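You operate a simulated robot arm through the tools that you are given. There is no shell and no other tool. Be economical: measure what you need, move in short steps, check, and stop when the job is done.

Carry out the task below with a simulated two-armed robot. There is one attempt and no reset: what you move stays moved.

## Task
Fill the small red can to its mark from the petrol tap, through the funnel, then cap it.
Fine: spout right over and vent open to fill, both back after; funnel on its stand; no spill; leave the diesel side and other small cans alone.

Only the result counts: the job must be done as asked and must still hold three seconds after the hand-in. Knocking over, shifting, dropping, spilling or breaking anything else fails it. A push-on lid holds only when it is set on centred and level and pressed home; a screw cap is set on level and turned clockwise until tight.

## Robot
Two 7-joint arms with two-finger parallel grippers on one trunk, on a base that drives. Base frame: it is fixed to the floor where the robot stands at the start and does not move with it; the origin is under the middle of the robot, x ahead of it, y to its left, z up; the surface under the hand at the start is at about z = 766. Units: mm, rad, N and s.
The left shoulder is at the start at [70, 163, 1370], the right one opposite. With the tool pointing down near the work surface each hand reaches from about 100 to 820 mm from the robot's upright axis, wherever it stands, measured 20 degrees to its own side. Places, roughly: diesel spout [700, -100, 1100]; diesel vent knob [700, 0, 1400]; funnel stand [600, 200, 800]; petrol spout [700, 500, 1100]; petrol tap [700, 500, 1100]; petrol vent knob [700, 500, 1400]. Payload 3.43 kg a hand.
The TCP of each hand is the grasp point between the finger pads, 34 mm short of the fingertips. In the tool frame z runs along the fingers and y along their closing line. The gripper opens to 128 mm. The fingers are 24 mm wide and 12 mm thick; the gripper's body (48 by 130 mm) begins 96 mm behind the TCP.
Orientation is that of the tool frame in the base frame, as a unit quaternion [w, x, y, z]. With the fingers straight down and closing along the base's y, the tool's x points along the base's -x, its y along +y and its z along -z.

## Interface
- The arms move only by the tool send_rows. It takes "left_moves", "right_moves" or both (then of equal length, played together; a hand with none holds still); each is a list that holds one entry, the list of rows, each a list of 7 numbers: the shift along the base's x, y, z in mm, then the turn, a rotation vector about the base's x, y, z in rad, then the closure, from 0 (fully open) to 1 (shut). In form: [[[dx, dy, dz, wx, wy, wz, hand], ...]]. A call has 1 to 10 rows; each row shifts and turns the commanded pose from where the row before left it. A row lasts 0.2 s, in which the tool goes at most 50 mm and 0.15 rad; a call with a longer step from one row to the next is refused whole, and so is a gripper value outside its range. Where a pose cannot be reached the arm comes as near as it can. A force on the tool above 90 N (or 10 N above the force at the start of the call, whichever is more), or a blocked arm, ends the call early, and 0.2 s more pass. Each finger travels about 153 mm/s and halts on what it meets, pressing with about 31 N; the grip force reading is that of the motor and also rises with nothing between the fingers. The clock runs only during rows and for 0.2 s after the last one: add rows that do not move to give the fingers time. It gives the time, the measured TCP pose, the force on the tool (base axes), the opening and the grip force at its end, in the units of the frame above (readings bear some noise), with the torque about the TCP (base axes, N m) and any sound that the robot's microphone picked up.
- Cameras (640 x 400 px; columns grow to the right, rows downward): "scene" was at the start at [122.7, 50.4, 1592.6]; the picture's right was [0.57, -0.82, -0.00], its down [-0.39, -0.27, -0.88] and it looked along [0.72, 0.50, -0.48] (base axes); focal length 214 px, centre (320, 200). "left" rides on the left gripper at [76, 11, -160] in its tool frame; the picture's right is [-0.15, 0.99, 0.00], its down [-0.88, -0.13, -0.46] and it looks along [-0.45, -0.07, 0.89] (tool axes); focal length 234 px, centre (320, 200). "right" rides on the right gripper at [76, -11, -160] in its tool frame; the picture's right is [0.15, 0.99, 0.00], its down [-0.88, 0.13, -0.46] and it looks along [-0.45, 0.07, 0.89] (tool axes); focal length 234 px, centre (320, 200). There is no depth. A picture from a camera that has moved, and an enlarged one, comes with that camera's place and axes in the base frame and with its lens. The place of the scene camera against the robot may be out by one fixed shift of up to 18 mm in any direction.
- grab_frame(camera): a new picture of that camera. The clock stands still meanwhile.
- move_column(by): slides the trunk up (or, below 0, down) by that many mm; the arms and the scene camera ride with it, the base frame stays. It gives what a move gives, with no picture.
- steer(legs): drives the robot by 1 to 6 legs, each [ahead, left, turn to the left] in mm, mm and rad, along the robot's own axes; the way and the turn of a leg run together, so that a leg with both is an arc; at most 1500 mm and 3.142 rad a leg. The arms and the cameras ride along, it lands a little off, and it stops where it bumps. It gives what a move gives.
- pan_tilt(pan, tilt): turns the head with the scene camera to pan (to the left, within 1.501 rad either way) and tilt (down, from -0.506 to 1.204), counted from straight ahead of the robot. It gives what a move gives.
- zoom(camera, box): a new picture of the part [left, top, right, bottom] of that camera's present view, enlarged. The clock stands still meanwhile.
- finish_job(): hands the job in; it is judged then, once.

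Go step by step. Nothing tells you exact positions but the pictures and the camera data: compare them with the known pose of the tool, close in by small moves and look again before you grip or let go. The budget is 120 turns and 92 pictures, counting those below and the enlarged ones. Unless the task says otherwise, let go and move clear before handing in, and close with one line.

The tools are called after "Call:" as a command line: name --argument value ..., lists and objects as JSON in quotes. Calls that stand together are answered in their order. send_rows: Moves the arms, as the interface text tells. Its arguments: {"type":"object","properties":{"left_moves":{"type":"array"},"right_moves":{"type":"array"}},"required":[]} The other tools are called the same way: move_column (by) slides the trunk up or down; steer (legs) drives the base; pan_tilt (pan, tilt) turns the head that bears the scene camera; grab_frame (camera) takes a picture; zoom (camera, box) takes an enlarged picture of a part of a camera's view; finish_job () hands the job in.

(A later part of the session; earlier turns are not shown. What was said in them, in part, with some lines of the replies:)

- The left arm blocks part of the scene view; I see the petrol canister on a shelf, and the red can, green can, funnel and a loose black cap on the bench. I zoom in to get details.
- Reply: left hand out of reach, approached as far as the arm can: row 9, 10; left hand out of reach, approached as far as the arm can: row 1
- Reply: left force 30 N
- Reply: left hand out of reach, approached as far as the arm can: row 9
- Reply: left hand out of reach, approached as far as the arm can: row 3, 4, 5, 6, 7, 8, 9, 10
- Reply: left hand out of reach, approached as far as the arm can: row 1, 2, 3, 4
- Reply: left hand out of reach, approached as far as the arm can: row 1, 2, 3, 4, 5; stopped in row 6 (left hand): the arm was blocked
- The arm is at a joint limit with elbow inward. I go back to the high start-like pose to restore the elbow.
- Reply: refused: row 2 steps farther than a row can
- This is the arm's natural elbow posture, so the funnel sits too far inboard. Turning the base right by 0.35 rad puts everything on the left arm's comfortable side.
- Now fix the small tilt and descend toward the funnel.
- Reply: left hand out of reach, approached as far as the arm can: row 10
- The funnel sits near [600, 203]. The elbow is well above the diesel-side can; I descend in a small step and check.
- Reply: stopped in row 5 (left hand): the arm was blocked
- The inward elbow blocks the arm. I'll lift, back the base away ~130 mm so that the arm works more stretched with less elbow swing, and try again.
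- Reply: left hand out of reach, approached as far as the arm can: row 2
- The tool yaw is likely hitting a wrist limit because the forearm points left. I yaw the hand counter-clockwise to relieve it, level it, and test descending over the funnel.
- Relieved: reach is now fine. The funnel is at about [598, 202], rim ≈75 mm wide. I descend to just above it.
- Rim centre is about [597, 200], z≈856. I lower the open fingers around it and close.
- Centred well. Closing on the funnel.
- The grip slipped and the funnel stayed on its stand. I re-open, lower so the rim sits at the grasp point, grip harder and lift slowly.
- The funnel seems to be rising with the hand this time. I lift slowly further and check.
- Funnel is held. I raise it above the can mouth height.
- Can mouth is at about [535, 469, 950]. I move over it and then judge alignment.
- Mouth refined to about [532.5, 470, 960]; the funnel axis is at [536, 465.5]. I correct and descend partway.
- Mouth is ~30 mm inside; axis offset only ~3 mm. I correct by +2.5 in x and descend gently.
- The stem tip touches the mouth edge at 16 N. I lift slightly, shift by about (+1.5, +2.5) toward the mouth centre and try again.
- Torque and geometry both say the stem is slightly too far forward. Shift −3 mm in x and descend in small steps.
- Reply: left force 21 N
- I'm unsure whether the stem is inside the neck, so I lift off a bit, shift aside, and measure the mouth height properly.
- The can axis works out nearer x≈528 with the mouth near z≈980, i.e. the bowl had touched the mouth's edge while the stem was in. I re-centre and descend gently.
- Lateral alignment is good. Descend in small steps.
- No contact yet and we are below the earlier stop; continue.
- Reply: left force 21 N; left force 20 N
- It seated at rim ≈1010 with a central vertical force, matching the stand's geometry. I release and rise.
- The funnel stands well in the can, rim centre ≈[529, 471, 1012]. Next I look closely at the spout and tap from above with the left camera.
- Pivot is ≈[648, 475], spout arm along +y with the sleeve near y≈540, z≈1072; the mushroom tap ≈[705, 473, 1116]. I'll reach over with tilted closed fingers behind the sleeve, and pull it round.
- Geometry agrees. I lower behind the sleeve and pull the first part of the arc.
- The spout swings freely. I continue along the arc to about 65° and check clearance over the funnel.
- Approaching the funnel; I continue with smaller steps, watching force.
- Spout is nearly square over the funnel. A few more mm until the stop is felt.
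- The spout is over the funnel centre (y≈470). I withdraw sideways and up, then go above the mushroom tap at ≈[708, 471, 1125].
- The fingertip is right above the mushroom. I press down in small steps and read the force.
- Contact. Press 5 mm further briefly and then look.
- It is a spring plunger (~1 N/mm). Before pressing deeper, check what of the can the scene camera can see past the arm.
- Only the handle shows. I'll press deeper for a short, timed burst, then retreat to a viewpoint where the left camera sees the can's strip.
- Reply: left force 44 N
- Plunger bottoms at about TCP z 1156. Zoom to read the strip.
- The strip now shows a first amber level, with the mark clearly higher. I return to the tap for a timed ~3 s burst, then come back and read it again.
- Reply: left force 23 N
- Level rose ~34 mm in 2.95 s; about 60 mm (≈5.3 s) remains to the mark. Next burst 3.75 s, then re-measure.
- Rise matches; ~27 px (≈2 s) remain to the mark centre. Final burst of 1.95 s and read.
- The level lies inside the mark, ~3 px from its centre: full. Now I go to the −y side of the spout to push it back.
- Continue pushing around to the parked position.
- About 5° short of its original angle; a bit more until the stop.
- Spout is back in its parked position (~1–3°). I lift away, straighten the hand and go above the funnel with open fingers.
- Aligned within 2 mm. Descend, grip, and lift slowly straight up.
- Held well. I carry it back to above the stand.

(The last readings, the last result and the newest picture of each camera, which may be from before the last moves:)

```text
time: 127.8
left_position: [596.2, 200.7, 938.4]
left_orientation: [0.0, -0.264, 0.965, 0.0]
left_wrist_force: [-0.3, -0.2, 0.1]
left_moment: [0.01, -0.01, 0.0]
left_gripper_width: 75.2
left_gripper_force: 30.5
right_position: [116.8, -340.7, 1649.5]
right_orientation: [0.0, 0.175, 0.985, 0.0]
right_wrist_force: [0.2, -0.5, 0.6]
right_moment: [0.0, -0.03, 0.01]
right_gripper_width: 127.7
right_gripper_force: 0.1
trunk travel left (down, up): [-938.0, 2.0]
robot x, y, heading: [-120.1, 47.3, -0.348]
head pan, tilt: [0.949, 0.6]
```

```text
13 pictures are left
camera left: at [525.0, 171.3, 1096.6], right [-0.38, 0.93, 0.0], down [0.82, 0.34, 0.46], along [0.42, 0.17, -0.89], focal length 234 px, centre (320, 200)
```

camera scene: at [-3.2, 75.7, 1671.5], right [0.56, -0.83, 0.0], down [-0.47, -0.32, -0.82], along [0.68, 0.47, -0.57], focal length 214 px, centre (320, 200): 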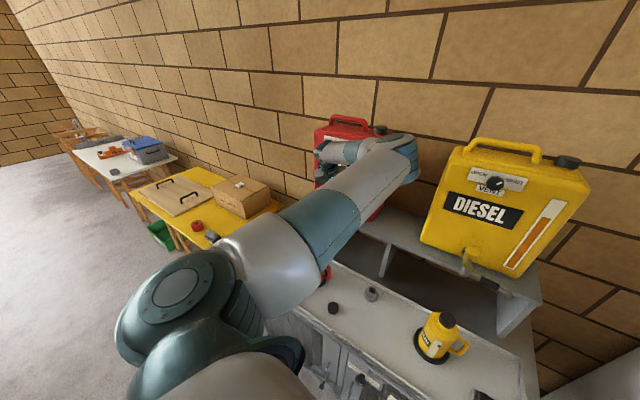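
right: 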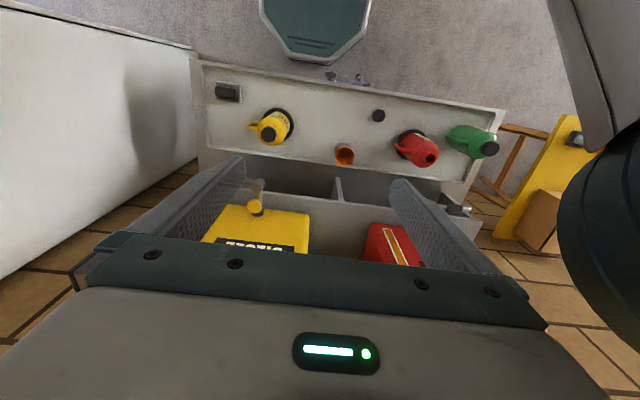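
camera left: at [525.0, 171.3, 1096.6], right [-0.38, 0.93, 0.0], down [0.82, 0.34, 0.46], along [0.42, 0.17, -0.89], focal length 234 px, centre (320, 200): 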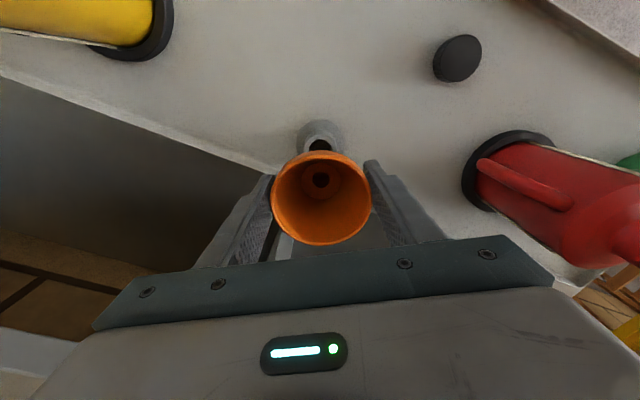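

Lateral alignment is right; a −1.5 mm x trim, then descend with force checks.

Call:
send_rows --left_moves '[[[-1.5, 0.5, -10, 0, 0, 0, 1], [0, 0, -15, 0, 0, 0, 1], [0, 0, -12, 0, 0, 0, 1], [0, 0, -6, 0, 0, 0, 1], [0, 0, -5, 0, 0, 0, 1], [0, 0, 0, 0, 0, 0, 1]]]'

Call:
send_rows --left_moves '[[[0, 0, -5, 0, 0, 0, 1], [0, 0, -5, 0, 0, 0, 1], [0, 0, 0, 0, 0, 0, 1]]]'

```text
time: 129.2
left_position: [593.4, 199.8, 890.4]
left_orientation: [0.0, -0.263, 0.965, -0.001]
left_wrist_force: [-0.3, -0.3, -1.2]
left_moment: [0.01, -0.02, 0.05]
left_gripper_width: 75.1
left_gripper_force: 30.9
right_position: [116.7, -341.1, 1650.4]
right_orientation: [0.001, 0.174, 0.985, 0.0]
right_wrist_force: [-0.3, 0.3, 0.7]
right_moment: [0.0, 0.0, -0.05]
right_gripper_width: 128.0
right_gripper_force: 0.0
trunk travel left (down, up): [-938.0, 2.0]
robot x, y, heading: [-124.4, 46.3, -0.352]
head pan, tilt: [0.949, 0.6]
```

```text
time: 130.0
left_position: [593.7, 200.1, 880.7]
left_orientation: [0.0, -0.264, 0.964, 0.0]
left_wrist_force: [0.1, 0.4, -0.8]
left_moment: [-0.03, 0.02, 0.04]
left_gripper_width: 75.2
left_gripper_force: 31.3
right_position: [116.6, -341.4, 1650.5]
right_orientation: [0.0, 0.174, 0.985, 0.0]
right_wrist_force: [0.9, 0.4, 0.4]
right_moment: [0.0, 0.02, -0.01]
right_gripper_width: 127.9
right_gripper_force: 0.0
trunk travel left (down, up): [-938.0, 2.0]
robot x, y, heading: [-120.7, 45.0, -0.354]
head pan, tilt: [0.949, 0.6]
```

The stem has entered the stand. Continue to the seat.

Call:
send_rows --left_moves '[[[0, 0, -6, 0, 0, 0, 1], [0, 0, -6, 0, 0, 0, 1], [0, 0, -6, 0, 0, 0, 1], [0, 0, 0, 0, 0, 0, 1]]]'

Call:
send_rows --left_moves '[[[0, 0, -5, 0, 0, 0, 1], [0, 0, -5, 0, 0, 0, 1], [0, 0, 0, 0, 0, 0, 1]]]'

Call:
send_rows --left_moves '[[[0, 0, -3, 0, 0, 0, 1], [0, 0, -3, 0, 0, 0, 1], [0, 0, 0, 0, 0, 0, 1]]]'

```text
time: 131.0
left_position: [594.4, 202.2, 861.3]
left_orientation: [0.0, -0.264, 0.965, 0.0]
left_wrist_force: [-0.5, -0.3, -0.3]
left_moment: [-0.03, 0.01, -0.02]
left_gripper_width: 75.2
left_gripper_force: 30.3
right_position: [116.7, -341.8, 1652.2]
right_orientation: [0.0, 0.174, 0.985, 0.0]
right_wrist_force: [0.9, 0.0, -0.5]
right_moment: [0.0, 0.0, 0.0]
right_gripper_width: 128.0
right_gripper_force: 0.1
trunk travel left (down, up): [-938.0, 2.0]
robot x, y, heading: [-122.3, 43.6, -0.349]
head pan, tilt: [0.949, 0.6]
```

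```text
time: 131.8
left_position: [594.3, 199.9, 851.5]
left_orientation: [0.0, -0.264, 0.965, 0.0]
left_wrist_force: [-0.1, 0.0, -0.7]
left_moment: [0.01, -0.03, -0.01]
left_gripper_width: 74.9
left_gripper_force: 31.2
right_position: [117.5, -341.4, 1651.1]
right_orientation: [0.0, 0.175, 0.985, 0.0]
right_wrist_force: [0.4, -0.3, 0.6]
right_moment: [0.0, 0.02, 0.01]
right_gripper_width: 128.2
right_gripper_force: 0.0
trunk travel left (down, up): [-938.0, 2.0]
robot x, y, heading: [-118.5, 47.2, -0.356]
head pan, tilt: [0.949, 0.6]
```

```text
time: 132.6
left_position: [594.6, 201.7, 849.1]
left_orientation: [0.002, -0.264, 0.964, -0.001]
left_wrist_force: [1.9, -1.3, 14.5]
left_moment: [-0.07, 0.17, 0.03]
left_gripper_width: 75.0
left_gripper_force: 30.8
right_position: [115.7, -341.8, 1650.4]
right_orientation: [0.0, 0.174, 0.985, -0.001]
right_wrist_force: [-0.4, -0.9, 0.0]
right_moment: [0.01, 0.02, 0.0]
right_gripper_width: 128.1
right_gripper_force: 0.1
trunk travel left (down, up): [-938.0, 2.0]
robot x, y, heading: [-120.8, 45.4, -0.353]
head pan, tilt: [0.949, 0.6]
```

Seated (14.5 N at the original height). I release, rise, and move over the black cap at ≈[446, 305].

Call:
send_rows --left_moves '[[[0, 0, 3, 0, 0, 0, 1], [0, 0, 0, 0, 0, 0, 0.38], [0, 0, 0, 0, 0, 0, 0.3], [0, 0, 0, 0, 0, 0, 0.1], [0, 0, 0, 0, 0, 0, 0.1], [0, 0, 25, 0, 0, 0, 0.1], [0, 0, 30, 0, 0, 0, 0.1], [0, 0, 30, 0, 0, 0, 0.1], [0, 0, 20, 0, 0, 0, 0.1]]]'

Call:
send_rows --left_moves '[[[-30, 20, 0, 0, 0, 0, 0.3], [-30, 20, 0, 0, 0, 0, 0.4], [-30, 20, 0, 0, 0, 0, 0.4], [-30, 22, 0, 0, 0, 0, 0.4], [-28, 22, -15, 0, 0, 0, 0.4], [0, 0, -30, 0, 0, 0, 0.4], [0, 0, -10, 0, 0, 0, 0.4], [0, 0, 0, 0, 0, 0, 0.4]]]'

Call:
grab_frame --camera "left"

```text
time: 134.6
left_position: [594.2, 200.8, 956.0]
left_orientation: [0.0, -0.264, 0.965, 0.0]
left_wrist_force: [0.0, 0.9, 0.1]
left_moment: [0.01, -0.01, 0.0]
left_gripper_width: 115.3
left_gripper_force: 0.0
right_position: [115.2, -340.8, 1651.1]
right_orientation: [0.001, 0.175, 0.985, 0.0]
right_wrist_force: [-0.4, 0.1, 0.6]
right_moment: [-0.02, -0.03, -0.01]
right_gripper_width: 128.0
right_gripper_force: 0.0
trunk travel left (down, up): [-938.0, 2.0]
robot x, y, heading: [-124.2, 44.9, -0.353]
head pan, tilt: [0.949, 0.6]
```

```text
time: 136.4
left_position: [445.2, 305.9, 896.7]
left_orientation: [0.0, -0.265, 0.964, 0.0]
left_wrist_force: [0.3, 0.3, 0.7]
left_moment: [0.0, -0.01, -0.05]
left_gripper_width: 76.5
left_gripper_force: 0.1
right_position: [117.2, -340.0, 1651.2]
right_orientation: [0.0, 0.175, 0.985, 0.0]
right_wrist_force: [0.1, 0.0, 0.2]
right_moment: [0.01, -0.02, 0.01]
right_gripper_width: 128.2
right_gripper_force: 0.0
trunk travel left (down, up): [-938.0, 2.0]
robot x, y, heading: [-117.8, 44.0, -0.352]
head pan, tilt: [0.949, 0.6]
```

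```text
12 pictures are left
camera left: at [373.7, 275.7, 1055.3], right [-0.38, 0.93, 0.0], down [0.82, 0.34, 0.46], along [0.42, 0.17, -0.89], focal length 234 px, centre (320, 200)
```

left: 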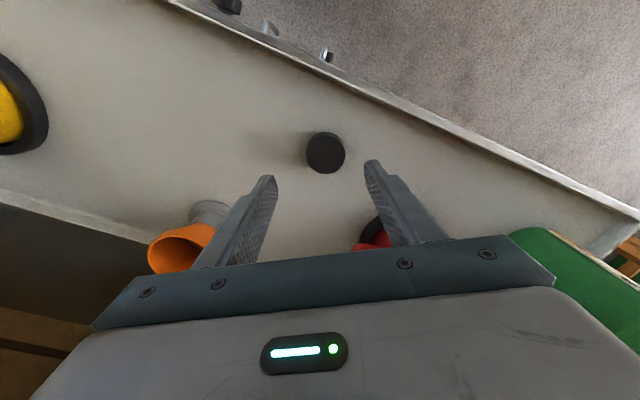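

The cap is at ≈[439, 310], top ≈795. I centre over it, descend to hold its upper part, and grip.

Call:
send_rows --left_moves '[[[-6, 4, -25, 0, 0, 0, 0.4], [0, 0, -30, 0, 0, 0, 0.4], [0, 0, -20, 0, 0, 0, 0.4], [0, 0, -10, 0, 0, 0, 0.4], [0, 0, 0, 0, 0, 0, 0.4]]]'

Call:
grab_frame --camera "left"

```text
time: 137.6
left_position: [439.6, 308.2, 811.3]
left_orientation: [0.001, -0.264, 0.965, -0.001]
left_wrist_force: [-0.6, -1.8, -0.7]
left_moment: [-0.01, 0.02, 0.02]
left_gripper_width: 76.9
left_gripper_force: 0.0
right_position: [117.7, -339.9, 1651.3]
right_orientation: [-0.001, 0.174, 0.985, 0.0]
right_wrist_force: [-0.7, -1.1, -0.6]
right_moment: [-0.02, -0.01, 0.0]
right_gripper_width: 128.0
right_gripper_force: 0.1
trunk travel left (down, up): [-938.0, 2.0]
robot x, y, heading: [-123.2, 45.5, -0.348]
head pan, tilt: [0.949, 0.6]
```

```text
11 pictures are left
camera left: at [369.1, 278.6, 972.1], right [-0.38, 0.93, 0.0], down [0.82, 0.34, 0.46], along [0.42, 0.17, -0.89], focal length 234 px, centre (320, 200)
```

left: 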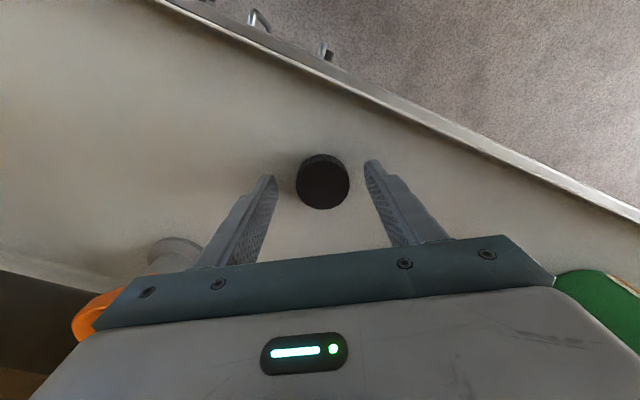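

Well centred. Grip and lift.

Call:
send_rows --left_moves '[[[0, 0, 0, 0, 0, 0, 0.55], [0, 0, 0, 0, 0, 0, 0.65], [0, 0, 0, 0, 0, 0, 0.8], [0, 0, 0, 0, 0, 0, 1], [0, 0, 0, 0, 0, 0, 1], [0, 0, 5, 0, 0, 0, 1], [0, 0, 15, 0, 0, 0, 1], [0, 0, 25, 0, 0, 0, 1], [0, 0, 30, 0, 0, 0, 1]]]'

Call:
send_rows --left_moves '[[[0, 0, 30, 0, 0, 0, 1], [0, 0, 35, 0, 0, 0, 1], [0, 0, 35, 0, 0, 0, 1], [0, 0, 35, 0, 0, 0, 1], [10, 18, 20, 0, 0, 0, 1], [16, 28, 0, 0, 0, 0, 1], [16, 28, 0, 0, 0, 0, 1], [16, 28, 0, 0, 0, 0, 1], [16, 28, 0, 0, 0, 0, 1], [12, 20, 0, 0, 0, 0, 1]]]'

Call:
grab_frame --camera "left"

```text
time: 139.6
left_position: [441.4, 310.3, 892.1]
left_orientation: [0.0, -0.263, 0.965, 0.0]
left_wrist_force: [0.0, 0.2, -1.3]
left_moment: [0.0, -0.02, -0.01]
left_gripper_width: 45.2
left_gripper_force: 31.2
right_position: [116.7, -341.4, 1650.6]
right_orientation: [-0.001, 0.175, 0.985, 0.0]
right_wrist_force: [0.5, 0.1, -0.8]
right_moment: [-0.01, -0.05, -0.03]
right_gripper_width: 127.8
right_gripper_force: 0.1
trunk travel left (down, up): [-938.0, 2.0]
robot x, y, heading: [-120.8, 43.2, -0.345]
head pan, tilt: [0.949, 0.6]
```

```text
time: 141.8
left_position: [527.1, 460.2, 1043.5]
left_orientation: [0.0, -0.265, 0.964, -0.001]
left_wrist_force: [0.2, 0.8, -0.7]
left_moment: [0.02, -0.05, 0.02]
left_gripper_width: 45.0
left_gripper_force: 30.4
right_position: [117.1, -340.2, 1651.8]
right_orientation: [0.0, 0.174, 0.985, -0.001]
right_wrist_force: [0.2, -0.1, -0.1]
right_moment: [0.01, 0.03, -0.01]
right_gripper_width: 128.1
right_gripper_force: 0.0
trunk travel left (down, up): [-938.0, 2.0]
robot x, y, heading: [-118.4, 43.3, -0.352]
head pan, tilt: [0.949, 0.6]
```

```text
10 pictures are left
camera left: at [456.1, 430.3, 1203.6], right [-0.38, 0.93, 0.0], down [0.82, 0.34, 0.45], along [0.42, 0.17, -0.89], focal length 234 px, centre (320, 200)
```

left: 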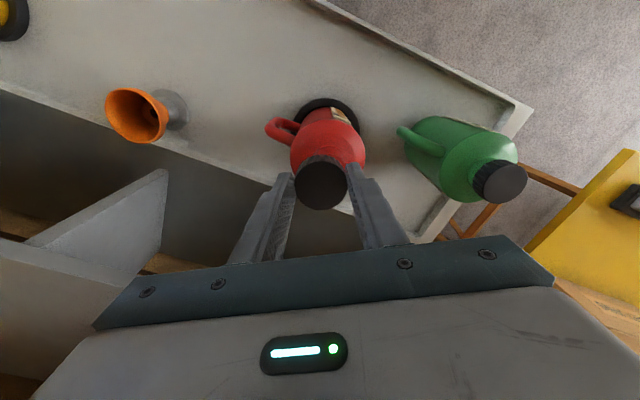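

The funnel stands upright on its stand. I centre the cap over the neck at [529, 471] and descend with force checks.

Call:
send_rows --left_moves '[[[2.2, 6, 0, 0, 0, 0, 1], [0, 4.6, 0, 0, 0, 0, 1], [0, 0, -8, 0, 0, 0, 1], [0, 0, -8, 0, 0, 0, 1], [0, 0, -6, 0, 0, 0, 1], [0, 0, 0, 0, 0, 0, 1]]]'

Call:
zoom --camera "left" --box '[240, 100, 400, 200]'

```text
time: 143.2
left_position: [527.1, 467.9, 1022.4]
left_orientation: [0.0, -0.264, 0.964, 0.0]
left_wrist_force: [-0.6, 0.0, 0.7]
left_moment: [0.03, 0.01, 0.01]
left_gripper_width: 45.1
left_gripper_force: 30.7
right_position: [117.2, -340.7, 1650.4]
right_orientation: [0.001, 0.174, 0.985, 0.0]
right_wrist_force: [0.5, -1.3, 0.5]
right_moment: [0.0, -0.01, -0.03]
right_gripper_width: 127.7
right_gripper_force: 0.1
trunk travel left (down, up): [-938.0, 2.0]
robot x, y, heading: [-123.7, 47.0, -0.354]
head pan, tilt: [0.949, 0.6]
```

```text
4.00 times, centred on (320, 150) of left
camera zoom: at [455.8, 438.7, 1181.3], right [-0.38, 0.93, 0.0], down [0.82, 0.34, 0.46], along [0.42, 0.17, -0.89], focal length 937 px, centre (320, 400)
```

zoom: 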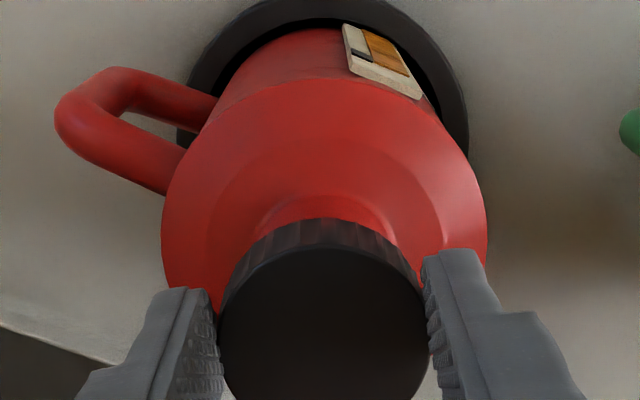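

It is a ribbed screw cap, aligned laterally within 1 mm. Descend gently to touch the neck.

Call:
send_rows --left_moves '[[[0, 0, -4, 0, 0, 0, 1], [0, 0, -4, 0, 0, 0, 1], [0, 0, 0, 0, 0, 0, 1]]]'

Call:
send_rows --left_moves '[[[0, 0, -3, 0, 0, 0, 1], [0, 0, -3, 0, 0, 0, 1], [0, 0, 0, 0, 0, 0, 1]]]'

```text
time: 144.0
left_position: [528.1, 468.7, 1013.3]
left_orientation: [0.001, -0.264, 0.965, 0.0]
left_wrist_force: [0.4, -0.3, 0.0]
left_moment: [-0.03, -0.04, -0.01]
left_gripper_width: 44.8
left_gripper_force: 30.6
right_position: [116.6, -340.9, 1650.4]
right_orientation: [0.001, 0.175, 0.985, 0.0]
right_wrist_force: [-0.1, 0.0, 0.8]
right_moment: [0.01, 0.0, -0.01]
right_gripper_width: 127.7
right_gripper_force: 0.1
trunk travel left (down, up): [-938.0, 2.0]
robot x, y, heading: [-122.0, 43.3, -0.352]
head pan, tilt: [0.949, 0.6]
```

```text
time: 144.8
left_position: [528.9, 469.3, 1007.8]
left_orientation: [0.001, -0.264, 0.965, 0.0]
left_wrist_force: [0.8, 0.8, 0.6]
left_moment: [-0.02, -0.01, -0.02]
left_gripper_width: 45.0
left_gripper_force: 31.0
right_position: [117.0, -340.4, 1652.1]
right_orientation: [0.0, 0.175, 0.985, 0.0]
right_wrist_force: [0.7, 0.4, 0.4]
right_moment: [0.03, 0.02, -0.02]
right_gripper_width: 128.0
right_gripper_force: 0.1
trunk travel left (down, up): [-938.0, 2.0]
robot x, y, heading: [-120.7, 42.7, -0.355]
head pan, tilt: [0.949, 0.6]
```

No contact yet. I pre-turn the hand counter-clockwise 0.75 rad for turning range, then continue down.

Call:
send_rows --left_moves '[[[0, 0, 0, 0, 0, 0.15, 1], [0, 0, 0, 0, 0, 0.15, 1], [0, 0, 0, 0, 0, 0.15, 1], [0, 0, 0, 0, 0, 0.15, 1], [0, 0, 0, 0, 0, 0.15, 1], [0, 0, 0, 0, 0, 0, 1]]]'

Call:
send_rows --left_moves '[[[0, 0, -3, 0, 0, 0, 1], [0, 0, -2, 0, 0, 0, 1], [0, 0, 0, 0, 0, 0, 1]]]'

Call:
send_rows --left_moves '[[[0, 0, -2, 0, 0, 0, 1], [0, 0, -2, 0, 0, 0, 1], [0, 0, 0, 0, 0, 0, 1]]]'

```text
time: 146.2
left_position: [528.4, 468.3, 1006.4]
left_orientation: [0.0, -0.599, 0.801, 0.0]
left_wrist_force: [2.5, -0.6, -0.7]
left_moment: [-0.02, -0.1, 0.04]
left_gripper_width: 45.1
left_gripper_force: 31.0
right_position: [115.8, -339.4, 1651.5]
right_orientation: [0.0, 0.175, 0.985, -0.001]
right_wrist_force: [-0.4, 0.3, 0.1]
right_moment: [0.01, -0.01, 0.04]
right_gripper_width: 127.9
right_gripper_force: 0.0
trunk travel left (down, up): [-938.0, 2.0]
robot x, y, heading: [-121.6, 45.1, -0.353]
head pan, tilt: [0.949, 0.6]
```

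```text
time: 147.0
left_position: [528.2, 468.8, 1001.7]
left_orientation: [0.0, -0.599, 0.801, 0.0]
left_wrist_force: [1.5, -0.6, -0.4]
left_moment: [-0.03, -0.12, -0.03]
left_gripper_width: 44.8
left_gripper_force: 31.2
right_position: [118.7, -341.3, 1649.8]
right_orientation: [-0.001, 0.174, 0.985, 0.0]
right_wrist_force: [0.0, 0.2, 0.5]
right_moment: [-0.01, -0.02, 0.01]
right_gripper_width: 127.9
right_gripper_force: 0.0
trunk travel left (down, up): [-938.0, 2.0]
robot x, y, heading: [-122.2, 45.7, -0.352]
head pan, tilt: [0.949, 0.6]
```

```text
time: 147.8
left_position: [528.5, 469.1, 998.6]
left_orientation: [0.0, -0.598, 0.801, 0.0]
left_wrist_force: [1.7, -1.7, -0.4]
left_moment: [-0.24, -0.23, 0.01]
left_gripper_width: 45.0
left_gripper_force: 30.5
right_position: [118.1, -342.0, 1651.2]
right_orientation: [-0.001, 0.174, 0.985, 0.001]
right_wrist_force: [0.7, -0.5, 0.1]
right_moment: [0.01, 0.02, 0.04]
right_gripper_width: 128.1
right_gripper_force: 0.1
trunk travel left (down, up): [-938.0, 2.0]
robot x, y, heading: [-123.0, 42.2, -0.356]
head pan, tilt: [0.949, 0.6]
```

The cap skirt is around the neck (small side force). Trim by (+1, −1) and keep descending until vertical contact.

Call:
send_rows --left_moves '[[[1, -1, -2, 0, 0, 0, 1], [0, 0, -2, 0, 0, 0, 1], [0, 0, 0, 0, 0, 0, 1]]]'

Call:
send_rows --left_moves '[[[0, 0, -2, 0, 0, 0, 1], [0, 0, -2, 0, 0, 0, 1], [0, 0, 0, 0, 0, 0, 1]]]'

Call:
send_rows --left_moves '[[[0, 0, -1, 0, 0, 0, 1], [0, 0, -1, 0, 0, 0, 1], [0, 0, 0, 0, 0, 0, 1]]]'

```text
time: 148.6
left_position: [529.9, 467.7, 997.0]
left_orientation: [0.003, -0.597, 0.802, -0.001]
left_wrist_force: [2.9, 1.4, 13.0]
left_moment: [0.27, 0.14, -0.04]
left_gripper_width: 45.0
left_gripper_force: 30.8
right_position: [116.0, -341.3, 1650.7]
right_orientation: [-0.001, 0.174, 0.985, 0.0]
right_wrist_force: [0.0, -1.1, -0.1]
right_moment: [0.01, -0.01, 0.04]
right_gripper_width: 127.9
right_gripper_force: 0.0
trunk travel left (down, up): [-938.0, 2.0]
robot x, y, heading: [-121.9, 42.6, -0.352]
head pan, tilt: [0.949, 0.6]
```

```text
time: 149.4
left_position: [528.3, 465.9, 992.5]
left_orientation: [0.003, -0.598, 0.802, -0.001]
left_wrist_force: [9.6, 0.4, 30.4]
left_moment: [0.19, -0.47, -0.06]
left_gripper_width: 45.0
left_gripper_force: 31.2
right_position: [114.9, -344.3, 1650.5]
right_orientation: [0.0, 0.174, 0.985, 0.001]
right_wrist_force: [-0.5, -0.7, -0.4]
right_moment: [-0.01, 0.04, -0.02]
right_gripper_width: 128.1
right_gripper_force: 0.1
trunk travel left (down, up): [-938.0, 2.0]
robot x, y, heading: [-121.5, 44.7, -0.35]
head pan, tilt: [0.949, 0.6]
```

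```text
time: 150.2
left_position: [529.7, 466.0, 991.3]
left_orientation: [0.003, -0.598, 0.802, -0.002]
left_wrist_force: [7.1, 2.1, 29.5]
left_moment: [0.39, -0.39, -0.08]
left_gripper_width: 44.8
left_gripper_force: 31.1
right_position: [114.4, -343.1, 1650.0]
right_orientation: [0.0, 0.175, 0.984, 0.001]
right_wrist_force: [0.6, 0.1, -1.0]
right_moment: [-0.03, -0.01, 0.01]
right_gripper_width: 128.2
right_gripper_force: 0.0
trunk travel left (down, up): [-938.0, 2.0]
robot x, y, heading: [-118.9, 39.6, -0.35]
head pan, tilt: [0.949, 0.6]
```

Vertical contact: now reduce the push slightly and turn clockwise.

Call:
send_rows --left_moves '[[[1, 1, 2, 0, 0, 0, 1], [0, 0, 0, 0, 0, -0.14, 1], [0, 0, -0.3, 0, 0, -0.14, 1], [0, 0, -0.3, 0, 0, -0.14, 1], [0, 0, -0.3, 0, 0, -0.14, 1], [0, 0, -0.3, 0, 0, -0.14, 1], [0, 0, -0.3, 0, 0, -0.14, 1], [0, 0, -0.3, 0, 0, -0.14, 1]]]'

Call:
zoom --camera "left" --box '[240, 100, 400, 200]'

```text
time: 152.0
left_position: [527.3, 467.8, 991.4]
left_orientation: [0.001, -0.151, 0.989, 0.0]
left_wrist_force: [-2.3, 8.2, 29.3]
left_moment: [0.57, 0.07, 0.06]
left_gripper_width: 45.0
left_gripper_force: 30.8
left hand out of reach, approached as far as the arm can: row 1
right_position: [112.2, -341.6, 1651.1]
right_orientation: [0.002, 0.174, 0.985, 0.0]
right_wrist_force: [0.1, -1.3, -0.4]
right_moment: [-0.04, 0.01, -0.04]
right_gripper_width: 127.9
right_gripper_force: 0.0
trunk travel left (down, up): [-938.0, 2.0]
robot x, y, heading: [-122.8, 49.2, -0.347]
head pan, tilt: [0.949, 0.6]
```

```text
4.00 times, centred on (320, 150) of left
camera zoom: at [450.8, 454.1, 1148.9], right [-0.16, 0.99, 0.0], down [0.88, 0.14, 0.46], along [0.45, 0.07, -0.89], focal length 937 px, centre (320, 400)
```

zoom: 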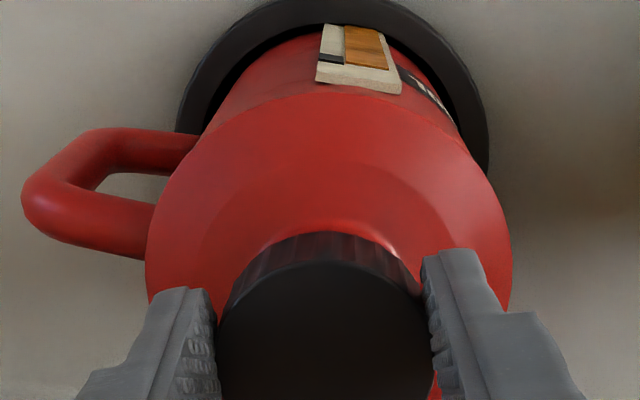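

Cap is seated level and turning. I regrasp and keep turning clockwise until torque rises.

Call:
send_rows --left_moves '[[[0, 0, 4, 0, 0, 0, 1], [0, 0, 0, 0, 0, 0, 0.55], [0, 0, 0, 0, 0, 0.0, 0.52], [0, 0, 0, 0, 0, 0.14, 0.52], [0, 0, 0, 0, 0, 0.14, 0.52], [0, 0, 0, 0, 0, 0.14, 0.52], [0, 0, 0, 0, 0, 0.14, 0.52], [0, 0, 0, 0, 0, 0.14, 0.52], [0, 0, 0, 0, 0, 0.14, 0.52], [0, 0, 0, 0, 0, 0.14, 0.52]]]'

Call:
send_rows --left_moves '[[[0, 0, 0, 0, 0, 0, 0.7], [0, 0, 0, 0, 0, 0, 1], [0, 0, 0, 0, 0, 0, 1], [0, 0, -1, 0, 0, -0.14, 1], [0, 0, -1, 0, 0, -0.14, 1], [0, 0, 0, 0, 0, -0.14, 1], [0, 0, 0, 0, 0, -0.14, 1], [0, 0, 0, 0, 0, -0.14, 1], [0, 0, 0, 0, 0, -0.14, 1], [0, 0, 0, 0, 0, -0.14, 1]]]'

```text
time: 154.2
left_position: [529.9, 467.6, 991.1]
left_orientation: [0.001, -0.571, 0.821, 0.0]
left_wrist_force: [-0.6, 1.1, -0.3]
left_moment: [0.01, 0.01, 0.01]
left_gripper_width: 61.3
left_gripper_force: 0.0
left hand out of reach, approached as far as the arm can: row 10
right_position: [118.2, -340.4, 1650.6]
right_orientation: [0.0, 0.174, 0.985, 0.001]
right_wrist_force: [0.3, 0.1, 0.6]
right_moment: [-0.01, -0.04, -0.02]
right_gripper_width: 128.2
right_gripper_force: 0.0
trunk travel left (down, up): [-938.0, 2.0]
robot x, y, heading: [-120.7, 45.8, -0.347]
head pan, tilt: [0.949, 0.6]
```

```text
time: 156.4
left_position: [529.8, 467.3, 990.8]
left_orientation: [0.0, -0.116, 0.993, 0.0]
left_wrist_force: [0.4, 5.8, 8.9]
left_moment: [0.52, -0.04, 0.01]
left_gripper_width: 44.9
left_gripper_force: 30.6
right_position: [116.6, -339.6, 1651.3]
right_orientation: [0.0, 0.174, 0.985, 0.0]
right_wrist_force: [0.8, 1.0, -0.2]
right_moment: [-0.01, -0.01, 0.01]
right_gripper_width: 127.9
right_gripper_force: 0.0
trunk travel left (down, up): [-938.0, 2.0]
robot x, y, heading: [-124.9, 45.6, -0.345]
head pan, tilt: [0.949, 0.6]
```

Torque is still low; more clockwise turns with regrasping.

Call:
send_rows --left_moves '[[[0, 1.5, 0, 0, 0, 0, 1], [0, 0, 0, 0, 0, 0, 0.55], [0, 0, 0, 0, 0, 0.0, 0.52], [0, 0, 0, 0, 0, 0.14, 0.52], [0, 0, 0, 0, 0, 0.14, 0.52], [0, 0, 0, 0, 0, 0.14, 0.52], [0, 0, 0, 0, 0, 0.14, 0.52], [0, 0, 0, 0, 0, 0.14, 0.52], [0, 0, 0, 0, 0, 0.14, 0.52], [0, 0, 0, 0, 0, 0.14, 0.52]]]'

Call:
send_rows --left_moves '[[[0, 0, 0, 0, 0, 0, 0.7], [0, 0, 0, 0, 0, 0, 1], [0, 0, 0, 0, 0, 0, 1], [0, 0, -0.5, 0, 0, -0.14, 1], [0, 0, -0.5, 0, 0, -0.14, 1], [0, 0, 0, 0, 0, -0.14, 1], [0, 0, 0, 0, 0, -0.14, 1], [0, 0, 0, 0, 0, -0.14, 1], [0, 0, 0, 0, 0, -0.14, 1], [0, 0, 0, 0, 0, -0.14, 1]]]'

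Call:
send_rows --left_moves '[[[0, 0, 0, 0, 0, 0, 1], [0, 0, 0, 0, 0, 0, 0.55], [0, 0, 0, 0, 0, 0.0, 0.52], [0, 0, 0, 0, 0, 0.14, 0.52], [0, 0, 0, 0, 0, 0.14, 0.52], [0, 0, 0, 0, 0, 0.14, 0.52], [0, 0, 0, 0, 0, 0.14, 0.52], [0, 0, 0, 0, 0, 0.14, 0.52], [0, 0, 0, 0, 0, 0.14, 0.52], [0, 0, 0, 0, 0, 0.14, 0.52]]]'

Call:
send_rows --left_moves '[[[0, 0, 0, 0, 0, 0, 0.7], [0, 0, 0, 0, 0, 0, 1], [0, 0, 0, 0, 0, 0, 1], [0, 0, -0.5, 0, 0, -0.14, 1], [0, 0, -0.5, 0, 0, -0.14, 1], [0, 0, 0, 0, 0, -0.14, 1], [0, 0, 0, 0, 0, -0.14, 1], [0, 0, 0, 0, 0, -0.14, 1], [0, 0, 0, 0, 0, -0.14, 1], [0, 0, 0, 0, 0, -0.14, 1]]]'

Call:
zoom --camera "left" --box '[240, 100, 400, 200]'

```text
time: 158.6
left_position: [531.3, 467.1, 988.9]
left_orientation: [0.0, -0.572, 0.82, 0.0]
left_wrist_force: [0.6, 0.2, -0.5]
left_moment: [-0.01, 0.02, 0.01]
left_gripper_width: 61.0
left_gripper_force: 0.2
right_position: [117.8, -341.3, 1650.1]
right_orientation: [0.0, 0.175, 0.985, 0.0]
right_wrist_force: [0.6, -0.2, -0.2]
right_moment: [0.01, 0.02, 0.01]
right_gripper_width: 127.9
right_gripper_force: 0.1
trunk travel left (down, up): [-938.0, 2.0]
robot x, y, heading: [-118.9, 43.4, -0.351]
head pan, tilt: [0.949, 0.6]
```

```text
time: 160.8
left_position: [530.7, 467.1, 986.4]
left_orientation: [-0.001, -0.115, 0.993, 0.001]
left_wrist_force: [2.3, 3.1, 2.9]
left_moment: [0.64, -0.27, -0.01]
left_gripper_width: 45.1
left_gripper_force: 31.5
right_position: [117.9, -340.3, 1650.9]
right_orientation: [0.0, 0.174, 0.985, 0.0]
right_wrist_force: [0.0, -0.3, -0.1]
right_moment: [0.0, -0.01, -0.01]
right_gripper_width: 128.0
right_gripper_force: 0.1
trunk travel left (down, up): [-938.0, 2.0]
robot x, y, heading: [-119.1, 44.5, -0.349]
head pan, tilt: [0.949, 0.6]
```

```text
time: 163.0
left_position: [531.4, 467.7, 988.2]
left_orientation: [0.0, -0.571, 0.821, 0.0]
left_wrist_force: [0.7, 0.1, 0.0]
left_moment: [-0.03, -0.01, 0.0]
left_gripper_width: 61.6
left_gripper_force: 0.0
right_position: [117.0, -341.3, 1650.9]
right_orientation: [0.0, 0.175, 0.985, 0.001]
right_wrist_force: [-0.6, -0.3, -0.1]
right_moment: [0.01, 0.0, -0.02]
right_gripper_width: 127.9
right_gripper_force: 0.0
trunk travel left (down, up): [-938.0, 2.0]
robot x, y, heading: [-121.9, 44.0, -0.354]
head pan, tilt: [0.949, 0.6]
```

```text
time: 165.2
left_position: [529.6, 469.0, 986.7]
left_orientation: [0.0, -0.116, 0.993, 0.0]
left_wrist_force: [1.6, 1.2, 0.6]
left_moment: [0.47, -0.19, 0.0]
left_gripper_width: 45.3
left_gripper_force: 30.7
right_position: [117.0, -340.1, 1650.7]
right_orientation: [0.0, 0.175, 0.985, 0.0]
right_wrist_force: [-0.8, -0.7, 0.3]
right_moment: [-0.01, -0.05, -0.04]
right_gripper_width: 127.7
right_gripper_force: 0.1
trunk travel left (down, up): [-938.0, 2.0]
robot x, y, heading: [-124.2, 42.1, -0.35]
head pan, tilt: [0.949, 0.6]
```

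```text
4.00 times, centred on (320, 150) of left
camera zoom: at [454.0, 461.7, 1146.2], right [-0.08, 1.0, 0.0], down [0.89, 0.08, 0.46], along [0.45, 0.04, -0.89], focal length 937 px, centre (320, 400)
```

zoom: 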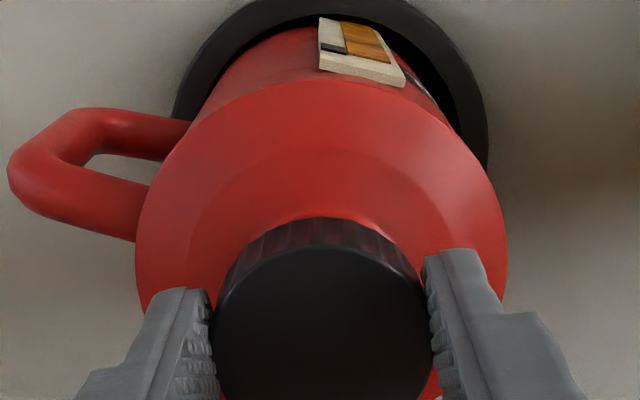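

The cap has screwed down several mm. More cycles until torque shows it is tight.

Call:
send_rows --left_moves '[[[0, 0, 0, 0, 0, 0, 1], [0, 0, 0, 0, 0, 0, 0.55], [0, 0, 0, 0, 0, 0.0, 0.52], [0, 0, 0, 0, 0, 0.14, 0.52], [0, 0, 0, 0, 0, 0.14, 0.52], [0, 0, 0, 0, 0, 0.14, 0.52], [0, 0, 0, 0, 0, 0.14, 0.52], [0, 0, 0, 0, 0, 0.14, 0.52], [0, 0, 0, 0, 0, 0.14, 0.52], [0, 0, 0, 0, 0, 0.14, 0.52]]]'

Call:
send_rows --left_moves '[[[0, 0, 0, 0, 0, 0, 0.7], [0, 0, 0, 0, 0, 0, 1], [0, 0, 0, 0, 0, 0, 1], [0, 0, -0.5, 0, 0, -0.14, 1], [0, 0, -0.5, 0, 0, -0.14, 1], [0, 0, 0, 0, 0, -0.14, 1], [0, 0, 0, 0, 0, -0.14, 1], [0, 0, 0, 0, 0, -0.14, 1], [0, 0, 0, 0, 0, -0.14, 1], [0, 0, 0, 0, 0, -0.14, 1]]]'

Call:
send_rows --left_moves '[[[0, 0, 0, 0, 0, 0, 1], [0, 0, 0, 0, 0, 0, 0.55], [0, 0, 0, 0, 0, 0.0, 0.52], [0, 0, 0, 0, 0, 0.14, 0.52], [0, 0, 0, 0, 0, 0.14, 0.52], [0, 0, 0, 0, 0, 0.14, 0.52], [0, 0, 0, 0, 0, 0.14, 0.52], [0, 0, 0, 0, 0, 0.14, 0.52], [0, 0, 0, 0, 0, 0.14, 0.52], [0, 0, 0, 0, 0, 0.14, 0.52]]]'

Call:
send_rows --left_moves '[[[0, 0, 0, 0, 0, 0, 0.7], [0, 0, 0, 0, 0, 0, 1], [0, 0, 0, 0, 0, 0, 1], [0, 0, -0.5, 0, 0, -0.14, 1], [0, 0, -0.5, 0, 0, -0.14, 1], [0, 0, 0, 0, 0, -0.14, 1], [0, 0, 0, 0, 0, -0.14, 1], [0, 0, 0, 0, 0, -0.14, 1], [0, 0, 0, 0, 0, -0.14, 1], [0, 0, 0, 0, 0, -0.14, 1]]]'

```text
time: 167.4
left_position: [530.4, 467.4, 988.0]
left_orientation: [0.0, -0.572, 0.821, -0.001]
left_wrist_force: [-0.5, 0.3, -0.2]
left_moment: [-0.02, 0.02, -0.03]
left_gripper_width: 61.5
left_gripper_force: 0.1
right_position: [118.0, -341.2, 1650.6]
right_orientation: [0.0, 0.174, 0.985, 0.0]
right_wrist_force: [0.6, 0.1, 0.2]
right_moment: [-0.02, 0.03, -0.02]
right_gripper_width: 128.0
right_gripper_force: 0.1
trunk travel left (down, up): [-938.0, 2.0]
robot x, y, heading: [-121.2, 43.9, -0.353]
head pan, tilt: [0.949, 0.6]
```

```text
time: 169.6
left_position: [532.0, 469.2, 986.2]
left_orientation: [0.0, -0.115, 0.993, 0.0]
left_wrist_force: [3.1, 0.8, 2.2]
left_moment: [0.35, -0.29, 0.42]
left_gripper_width: 45.1
left_gripper_force: 30.9
right_position: [118.3, -340.3, 1649.6]
right_orientation: [0.001, 0.174, 0.985, 0.001]
right_wrist_force: [-0.8, 0.1, -0.8]
right_moment: [0.02, -0.01, 0.05]
right_gripper_width: 127.9
right_gripper_force: 0.1
trunk travel left (down, up): [-938.0, 2.0]
robot x, y, heading: [-118.2, 45.2, -0.345]
head pan, tilt: [0.949, 0.6]
```

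```text
time: 171.8
left_position: [531.0, 468.3, 987.3]
left_orientation: [-0.001, -0.571, 0.821, 0.001]
left_wrist_force: [0.1, 0.4, 0.1]
left_moment: [0.0, -0.03, 0.0]
left_gripper_width: 61.6
left_gripper_force: 0.0
right_position: [118.0, -340.7, 1651.5]
right_orientation: [0.0, 0.174, 0.985, 0.0]
right_wrist_force: [-0.4, -0.2, 0.0]
right_moment: [-0.01, 0.01, -0.02]
right_gripper_width: 128.1
right_gripper_force: 0.1
trunk travel left (down, up): [-938.0, 2.0]
robot x, y, heading: [-123.9, 42.6, -0.35]
head pan, tilt: [0.949, 0.6]
```

```text
time: 174.0
left_position: [530.7, 469.2, 984.2]
left_orientation: [0.0, -0.115, 0.993, 0.0]
left_wrist_force: [1.8, -0.8, 4.1]
left_moment: [-0.01, 0.06, 0.41]
left_gripper_width: 45.2
left_gripper_force: 31.4
right_position: [117.8, -341.6, 1649.8]
right_orientation: [0.0, 0.175, 0.985, 0.0]
right_wrist_force: [0.6, 1.0, -0.3]
right_moment: [0.02, -0.01, -0.01]
right_gripper_width: 128.2
right_gripper_force: 0.1
trunk travel left (down, up): [-938.0, 2.0]
robot x, y, heading: [-123.6, 45.7, -0.347]
head pan, tilt: [0.949, 0.6]
```

Torque rose to 0.42 N·m, so it's tightening. I check that the can itself has not turned.

Call:
zoom --camera "left" --box '[240, 100, 400, 200]'

```text
4.00 times, centred on (320, 150) of left
camera zoom: at [454.1, 461.1, 1143.9], right [-0.08, 1.0, 0.0], down [0.89, 0.08, 0.46], along [0.45, 0.04, -0.89], focal length 937 px, centre (320, 400)
```

zoom: 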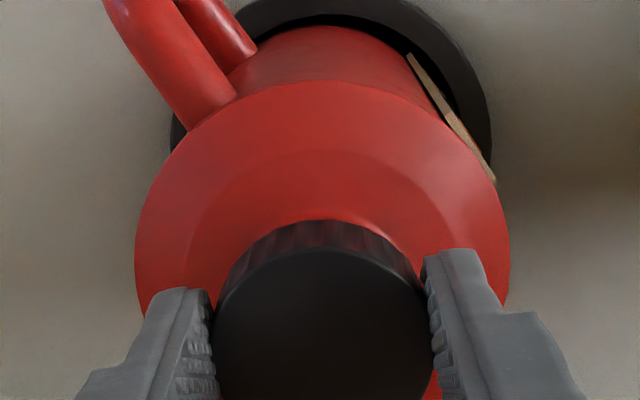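

The torque step shows the cap came up against its stop (the can then turned with it in its ring), so it is tight. I release, rise and reorient for the vent knob.

Call:
send_rows --left_moves '[[[0, 0, 0, 0, 0, 0, 0.6], [0, 0, 0, 0, 0, 0, 0.45], [0, 0, 0, 0, 0, 0, 0.4], [0, 0, 25, 0, 0, 0, 0.4], [0, 0, 35, 0, 0, 0, 0.4], [0, 0, 40, 0, 0, 0, 0.4], [-20, 0, 40, 0, 0, -0.077, 0.4], [-20, 5, 40, 0, 0, -0.077, 0.4], [-20, 5, 10, 0, 0, -0.077, 0.4]]]'

Call:
send_rows --left_moves '[[[-4, 2, 20, 0, -0.15, 0, 0.5], [-4, 2, 20, 0, -0.15, 0, 0.5], [-4, 2, 20, 0, -0.15, 0, 0.5], [-4, 2, 20, 0, -0.15, 0, 0.5], [-4, 2, 20, 0, -0.15, 0, 0.5], [-4, 2, 20, 0, -0.15, 0, 0.5], [-4, 2, 20, 0, -0.15, 0, 0.5], [-4, 2, 20, 0, -0.15, 0, 0.5], [-4, 2, 20, 0, -0.15, 0, 0.5], [-4, 2, 20, 0, -0.15, 0, 0.5]]]'

Call:
send_rows --left_moves '[[[0, 0, 0, 0, -0.071, 0, 0.5], [0, 0, 0, -0.13, 0, 0, 0.5], [0, 0, 0, -0.13, 0, 0, 0.5], [0, 0, 0, -0.13, 0, 0, 0.5], [0, 0, 0, -0.13, 0, 0, 0.5], [0, 0, 0, -0.13, 0, 0, 0.5], [0, 0, 0, -0.135, 0, 0, 0.5]]]'

Call:
grab_frame --camera "left"

```text
time: 176.0
left_position: [470.3, 480.8, 1172.4]
left_orientation: [-0.001, -0.001, 1.0, 0.0]
left_wrist_force: [0.2, 1.0, -0.5]
left_moment: [-0.03, 0.01, 0.01]
left_gripper_width: 76.8
left_gripper_force: 0.1
right_position: [116.9, -340.7, 1650.7]
right_orientation: [0.0, 0.174, 0.985, 0.0]
right_wrist_force: [-0.5, -0.1, -0.3]
right_moment: [-0.02, 0.01, 0.02]
right_gripper_width: 127.9
right_gripper_force: 0.2
trunk travel left (down, up): [-938.0, 2.0]
robot x, y, heading: [-121.9, 43.5, -0.35]
head pan, tilt: [0.949, 0.6]
```

```text
time: 178.2
left_position: [429.8, 502.5, 1376.9]
left_orientation: [0.683, -0.001, 0.731, -0.003]
left_wrist_force: [0.0, 0.5, 0.8]
left_moment: [0.01, -0.01, -0.02]
left_gripper_width: 63.9
left_gripper_force: 0.0
right_position: [113.4, -338.1, 1653.2]
right_orientation: [0.002, 0.175, 0.985, -0.001]
right_wrist_force: [-0.2, 0.8, 0.6]
right_moment: [-0.04, -0.05, 0.01]
right_gripper_width: 127.8
right_gripper_force: 0.0
trunk travel left (down, up): [-938.0, 2.0]
robot x, y, heading: [-123.0, 42.6, -0.349]
head pan, tilt: [0.949, 0.6]
```

```text
time: 179.8
left_position: [430.3, 497.9, 1375.7]
left_orientation: [0.652, -0.272, 0.653, -0.273]
left_wrist_force: [-0.4, 0.0, -0.5]
left_moment: [0.0, 0.02, -0.01]
left_gripper_width: 64.2
left_gripper_force: 0.0
right_position: [116.9, -340.6, 1651.0]
right_orientation: [0.0, 0.174, 0.985, 0.0]
right_wrist_force: [-0.3, -1.1, -0.3]
right_moment: [0.01, 0.01, 0.0]
right_gripper_width: 127.9
right_gripper_force: 0.1
trunk travel left (down, up): [-938.0, 2.0]
robot x, y, heading: [-122.7, 42.4, -0.346]
head pan, tilt: [0.949, 0.6]
```

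```text
5 pictures are left
camera left: at [270.1, 451.3, 1314.3], right [0.0, 0.8, -0.6], down [-0.45, 0.53, 0.71], along [0.89, 0.27, 0.36], focal length 234 px, centre (320, 200)
```

left: 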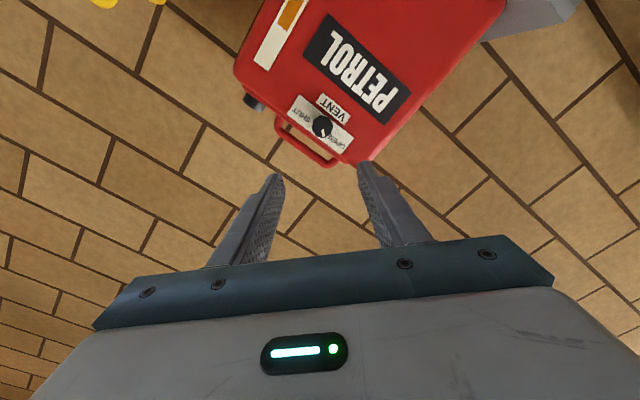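

Now approach the knob as before, stopping just short for one check.

Call:
send_rows --left_moves '[[[25, 0.5, -0.3, 0, 0, 0, 0.5], [25, 0.5, -0.3, 0, 0, 0, 0.5], [25, 0.5, -0.3, 0, 0, 0, 0.5], [25, 0.5, -0.3, 0, 0, 0, 0.5], [25, 0.5, -0.3, 0, 0, 0, 0.5], [25, 0.5, -0.3, 0, 0, 0, 0.5], [25, 0.5, -0.3, 0, 0, 0, 0.5], [25, 0.5, -0.3, 0, 0, 0, 0.5], [25, 0.5, -0.3, 0, 0, 0, 0.5], [25, 0, -0.3, 0, 0, 0, 0.5]]]'

Call:
grab_frame --camera "left"

```text
time: 182.0
left_position: [680.4, 502.5, 1371.0]
left_orientation: [0.653, -0.271, 0.654, -0.27]
left_wrist_force: [0.4, 0.2, 0.0]
left_moment: [0.01, 0.02, -0.01]
left_gripper_width: 63.9
left_gripper_force: 0.2
right_position: [118.6, -341.2, 1650.5]
right_orientation: [-0.002, 0.175, 0.985, 0.0]
right_wrist_force: [-0.7, 0.7, -0.8]
right_moment: [-0.02, -0.02, 0.02]
right_gripper_width: 127.7
right_gripper_force: 0.1
trunk travel left (down, up): [-938.0, 2.0]
robot x, y, heading: [-121.4, 47.0, -0.354]
head pan, tilt: [0.949, 0.6]
```

```text
4 pictures are left
camera left: at [519.7, 456.5, 1309.0], right [0.0, 0.8, -0.6], down [-0.45, 0.53, 0.71], along [0.89, 0.27, 0.36], focal length 234 px, centre (320, 200)
```

left: 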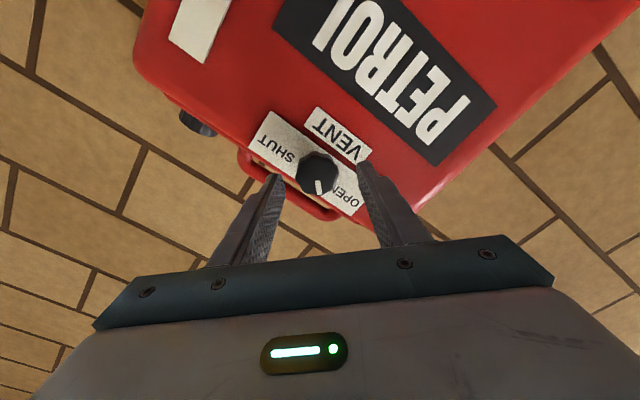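

Centred. Advance, grip and turn back +93° to SHUT.

Call:
send_rows --left_moves '[[[8, 0, 0.5, 0, 0, 0, 0.5], [7, 0, 0.5, 0, 0, 0, 0.5], [5, 0, 0.5, 0, 0, 0, 0.5], [0, 0, 0, 0, 0, 0, 0.7], [0, 0, 0, 0, 0, 0, 0.85], [0, 0, 0, 0, 0, 0, 0.85]]]'

Call:
send_rows --left_moves '[[[0, 0, 0, 0.13, 0, 0, 0.85], [0, 0, 0, 0.13, 0, 0, 0.85], [0, 0, 0, 0.13, 0, 0, 0.85], [0, 0, 0, 0.13, 0, 0, 0.85], [0, 0, 0, 0.13, 0, 0, 0.85], [0, 0, 0, 0.13, 0, 0, 0.85], [0, 0, 0, 0.13, 0, 0, 0.85]]]'

Call:
send_rows --left_moves '[[[0, 0, 0, 0.13, 0, 0, 0.85], [0, 0, 0, 0.13, 0, 0, 0.85], [0, 0, 0, 0.13, 0, 0, 0.85], [0, 0, 0, 0.13, 0, 0, 0.85], [0, 0, 0, 0.13, 0, 0, 0.85], [0, 0, 0, 0.06, 0, 0, 0.85]]]'

Call:
grab_frame --camera "left"

```text
time: 183.4
left_position: [701.4, 500.7, 1373.9]
left_orientation: [0.653, -0.27, 0.653, -0.272]
left_wrist_force: [2.1, 0.3, 2.7]
left_moment: [0.0, 0.43, 0.05]
left_gripper_width: 39.7
left_gripper_force: 44.6
right_position: [116.8, -340.8, 1649.7]
right_orientation: [0.0, 0.175, 0.985, 0.0]
right_wrist_force: [-0.7, 0.6, 0.3]
right_moment: [-0.03, 0.01, -0.01]
right_gripper_width: 127.9
right_gripper_force: 0.0
trunk travel left (down, up): [-938.0, 2.0]
robot x, y, heading: [-124.6, 43.3, -0.355]
head pan, tilt: [0.949, 0.6]
```

```text
time: 185.0
left_position: [700.1, 503.3, 1372.6]
left_orientation: [0.705, 0.045, 0.706, 0.044]
left_wrist_force: [-3.6, -2.9, -4.1]
left_moment: [0.02, 1.08, 0.27]
left_gripper_width: 39.5
left_gripper_force: 44.6
right_position: [117.4, -341.3, 1650.7]
right_orientation: [-0.001, 0.175, 0.985, 0.0]
right_wrist_force: [0.7, -0.5, 0.5]
right_moment: [0.01, 0.03, 0.0]
right_gripper_width: 128.2
right_gripper_force: 0.0
trunk travel left (down, up): [-938.0, 2.0]
robot x, y, heading: [-118.6, 40.4, -0.348]
head pan, tilt: [0.949, 0.6]
```

```text
time: 186.4
left_position: [700.6, 504.4, 1375.1]
left_orientation: [0.646, 0.286, 0.647, 0.287]
left_wrist_force: [-4.8, 1.1, -2.2]
left_moment: [-0.47, 0.7, 0.19]
left_gripper_width: 39.4
left_gripper_force: 44.7
right_position: [116.8, -340.5, 1652.2]
right_orientation: [0.0, 0.174, 0.985, 0.0]
right_wrist_force: [0.6, 0.1, 0.1]
right_moment: [0.01, 0.03, 0.0]
right_gripper_width: 128.0
right_gripper_force: 0.0
trunk travel left (down, up): [-938.0, 2.0]
robot x, y, heading: [-120.3, 44.6, -0.349]
head pan, tilt: [0.949, 0.6]
```

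```text
3 pictures are left
camera left: at [540.5, 566.6, 1331.0], right [0.0, 0.56, 0.83], down [-0.46, -0.74, 0.5], along [0.89, -0.38, 0.25], focal length 234 px, centre (320, 200)
```

left: 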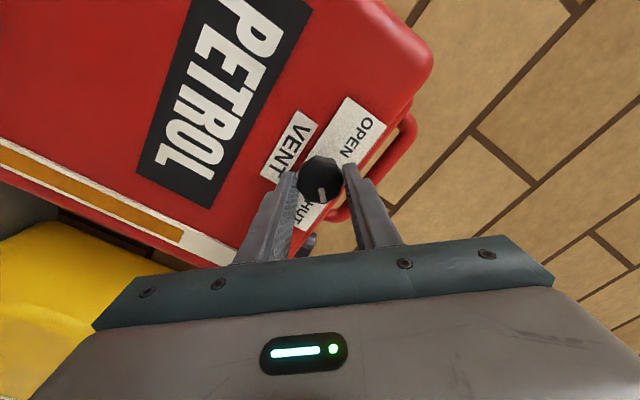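

The knob is back at SHUT, against its stop. I release and withdraw, then take a last look.

Call:
send_rows --left_moves '[[[0, 0, 0, -0.04, 0, 0, 0.5], [0, 0, 0, 0, 0, 0, 0.5], [0, 0, 0, 0, 0, 0, 0.5], [-30, 0, 0, 0, 0, 0, 0.5], [-40, 0, 0, 0, 0, 0, 0.4], [-40, 0, 0, 0, 0, 0, 0.4], [-45, 0, 0, -0.13, 0, 0, 0.4], [-45, 0, 0, -0.13, 0, 0, 0.4], [-45, 0, 10, -0.13, 0, 0, 0.4], [-10, 0, 40, -0.13, 0, 0, 0.4]]]'

Call:
send_rows --left_moves '[[[-10, 0, 45, 0, 0, 0, 0.4], [-10, 0, 45, 0, 0, 0, 0.4], [-10, 0, 45, 0, 0, 0, 0.4], [0, 0, 45, 0, 0, 0, 0.4], [0, 0, 45, 0, 0, 0, 0.4], [0, 0, 0, 0, 0, 0, 0.4]]]'

Call:
grab_frame --camera "scene"

```text
time: 188.6
left_position: [441.7, 499.9, 1423.8]
left_orientation: [0.701, 0.096, 0.701, 0.096]
left_wrist_force: [0.7, 0.2, 1.0]
left_moment: [0.0, 0.0, 0.07]
left_gripper_width: 76.6
left_gripper_force: 0.0
right_position: [115.2, -343.2, 1649.8]
right_orientation: [0.0, 0.175, 0.985, 0.001]
right_wrist_force: [-0.9, -0.3, -0.5]
right_moment: [0.02, -0.04, 0.01]
right_gripper_width: 127.9
right_gripper_force: 0.0
trunk travel left (down, up): [-938.0, 2.0]
robot x, y, heading: [-124.8, 46.6, -0.352]
head pan, tilt: [0.949, 0.6]
```

```text
time: 190.0
left_position: [416.1, 497.4, 1648.7]
left_orientation: [0.7, 0.097, 0.701, 0.096]
left_wrist_force: [0.7, -0.3, -0.7]
left_moment: [0.02, 0.01, 0.01]
left_gripper_width: 76.7
left_gripper_force: 0.0
right_position: [118.3, -342.2, 1651.1]
right_orientation: [0.001, 0.174, 0.985, 0.001]
right_wrist_force: [0.7, 0.7, 0.1]
right_moment: [0.01, -0.01, 0.0]
right_gripper_width: 127.9
right_gripper_force: 0.0
trunk travel left (down, up): [-938.0, 2.0]
robot x, y, heading: [-125.6, 41.7, -0.352]
head pan, tilt: [0.949, 0.6]
```

```text
2 pictures are left
camera scene: at [-3.8, 74.6, 1671.5], right [0.56, -0.83, 0.0], down [-0.47, -0.32, -0.83], along [0.68, 0.47, -0.56], focal length 214 px, centre (320, 200)
```

scene: 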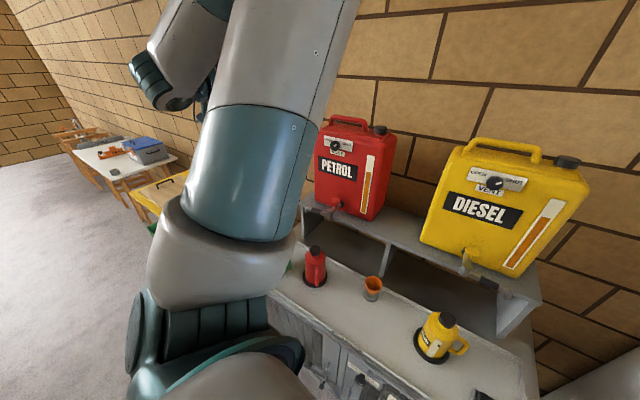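

Call:
zoom --camera "scene" --box '[290, 190, 402, 310]'

```text
3.33 times, centred on (346, 250) of scene
camera zoom: at [-3.8, 74.6, 1671.5], right [0.56, -0.83, 0.0], down [-0.47, -0.32, -0.83], along [0.68, 0.47, -0.56], focal length 715 px, centre (233, 33)
```

zoom: 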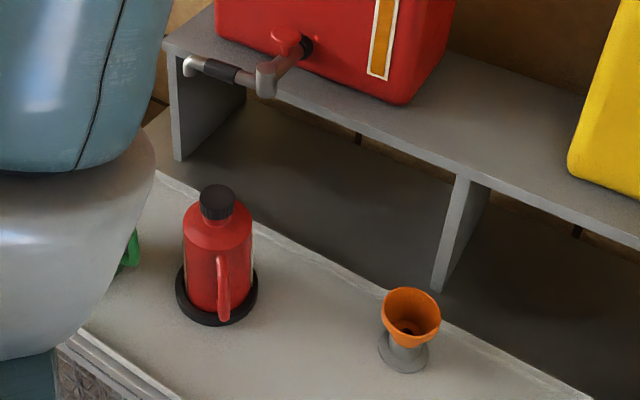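

The cap sits level on the can, the funnel is back on its stand, the spout is parked and the vent is shut. I see no spill, so I'm handing in.

Call:
finish_job

```text
The job is handed in.
```

The red can is filled to its mark with petrol through the funnel and its cap is screwed on tight. The can turned about 75° in its ring as the cap tightened; the funnel is on its stand, the spout parked and the vent shut.
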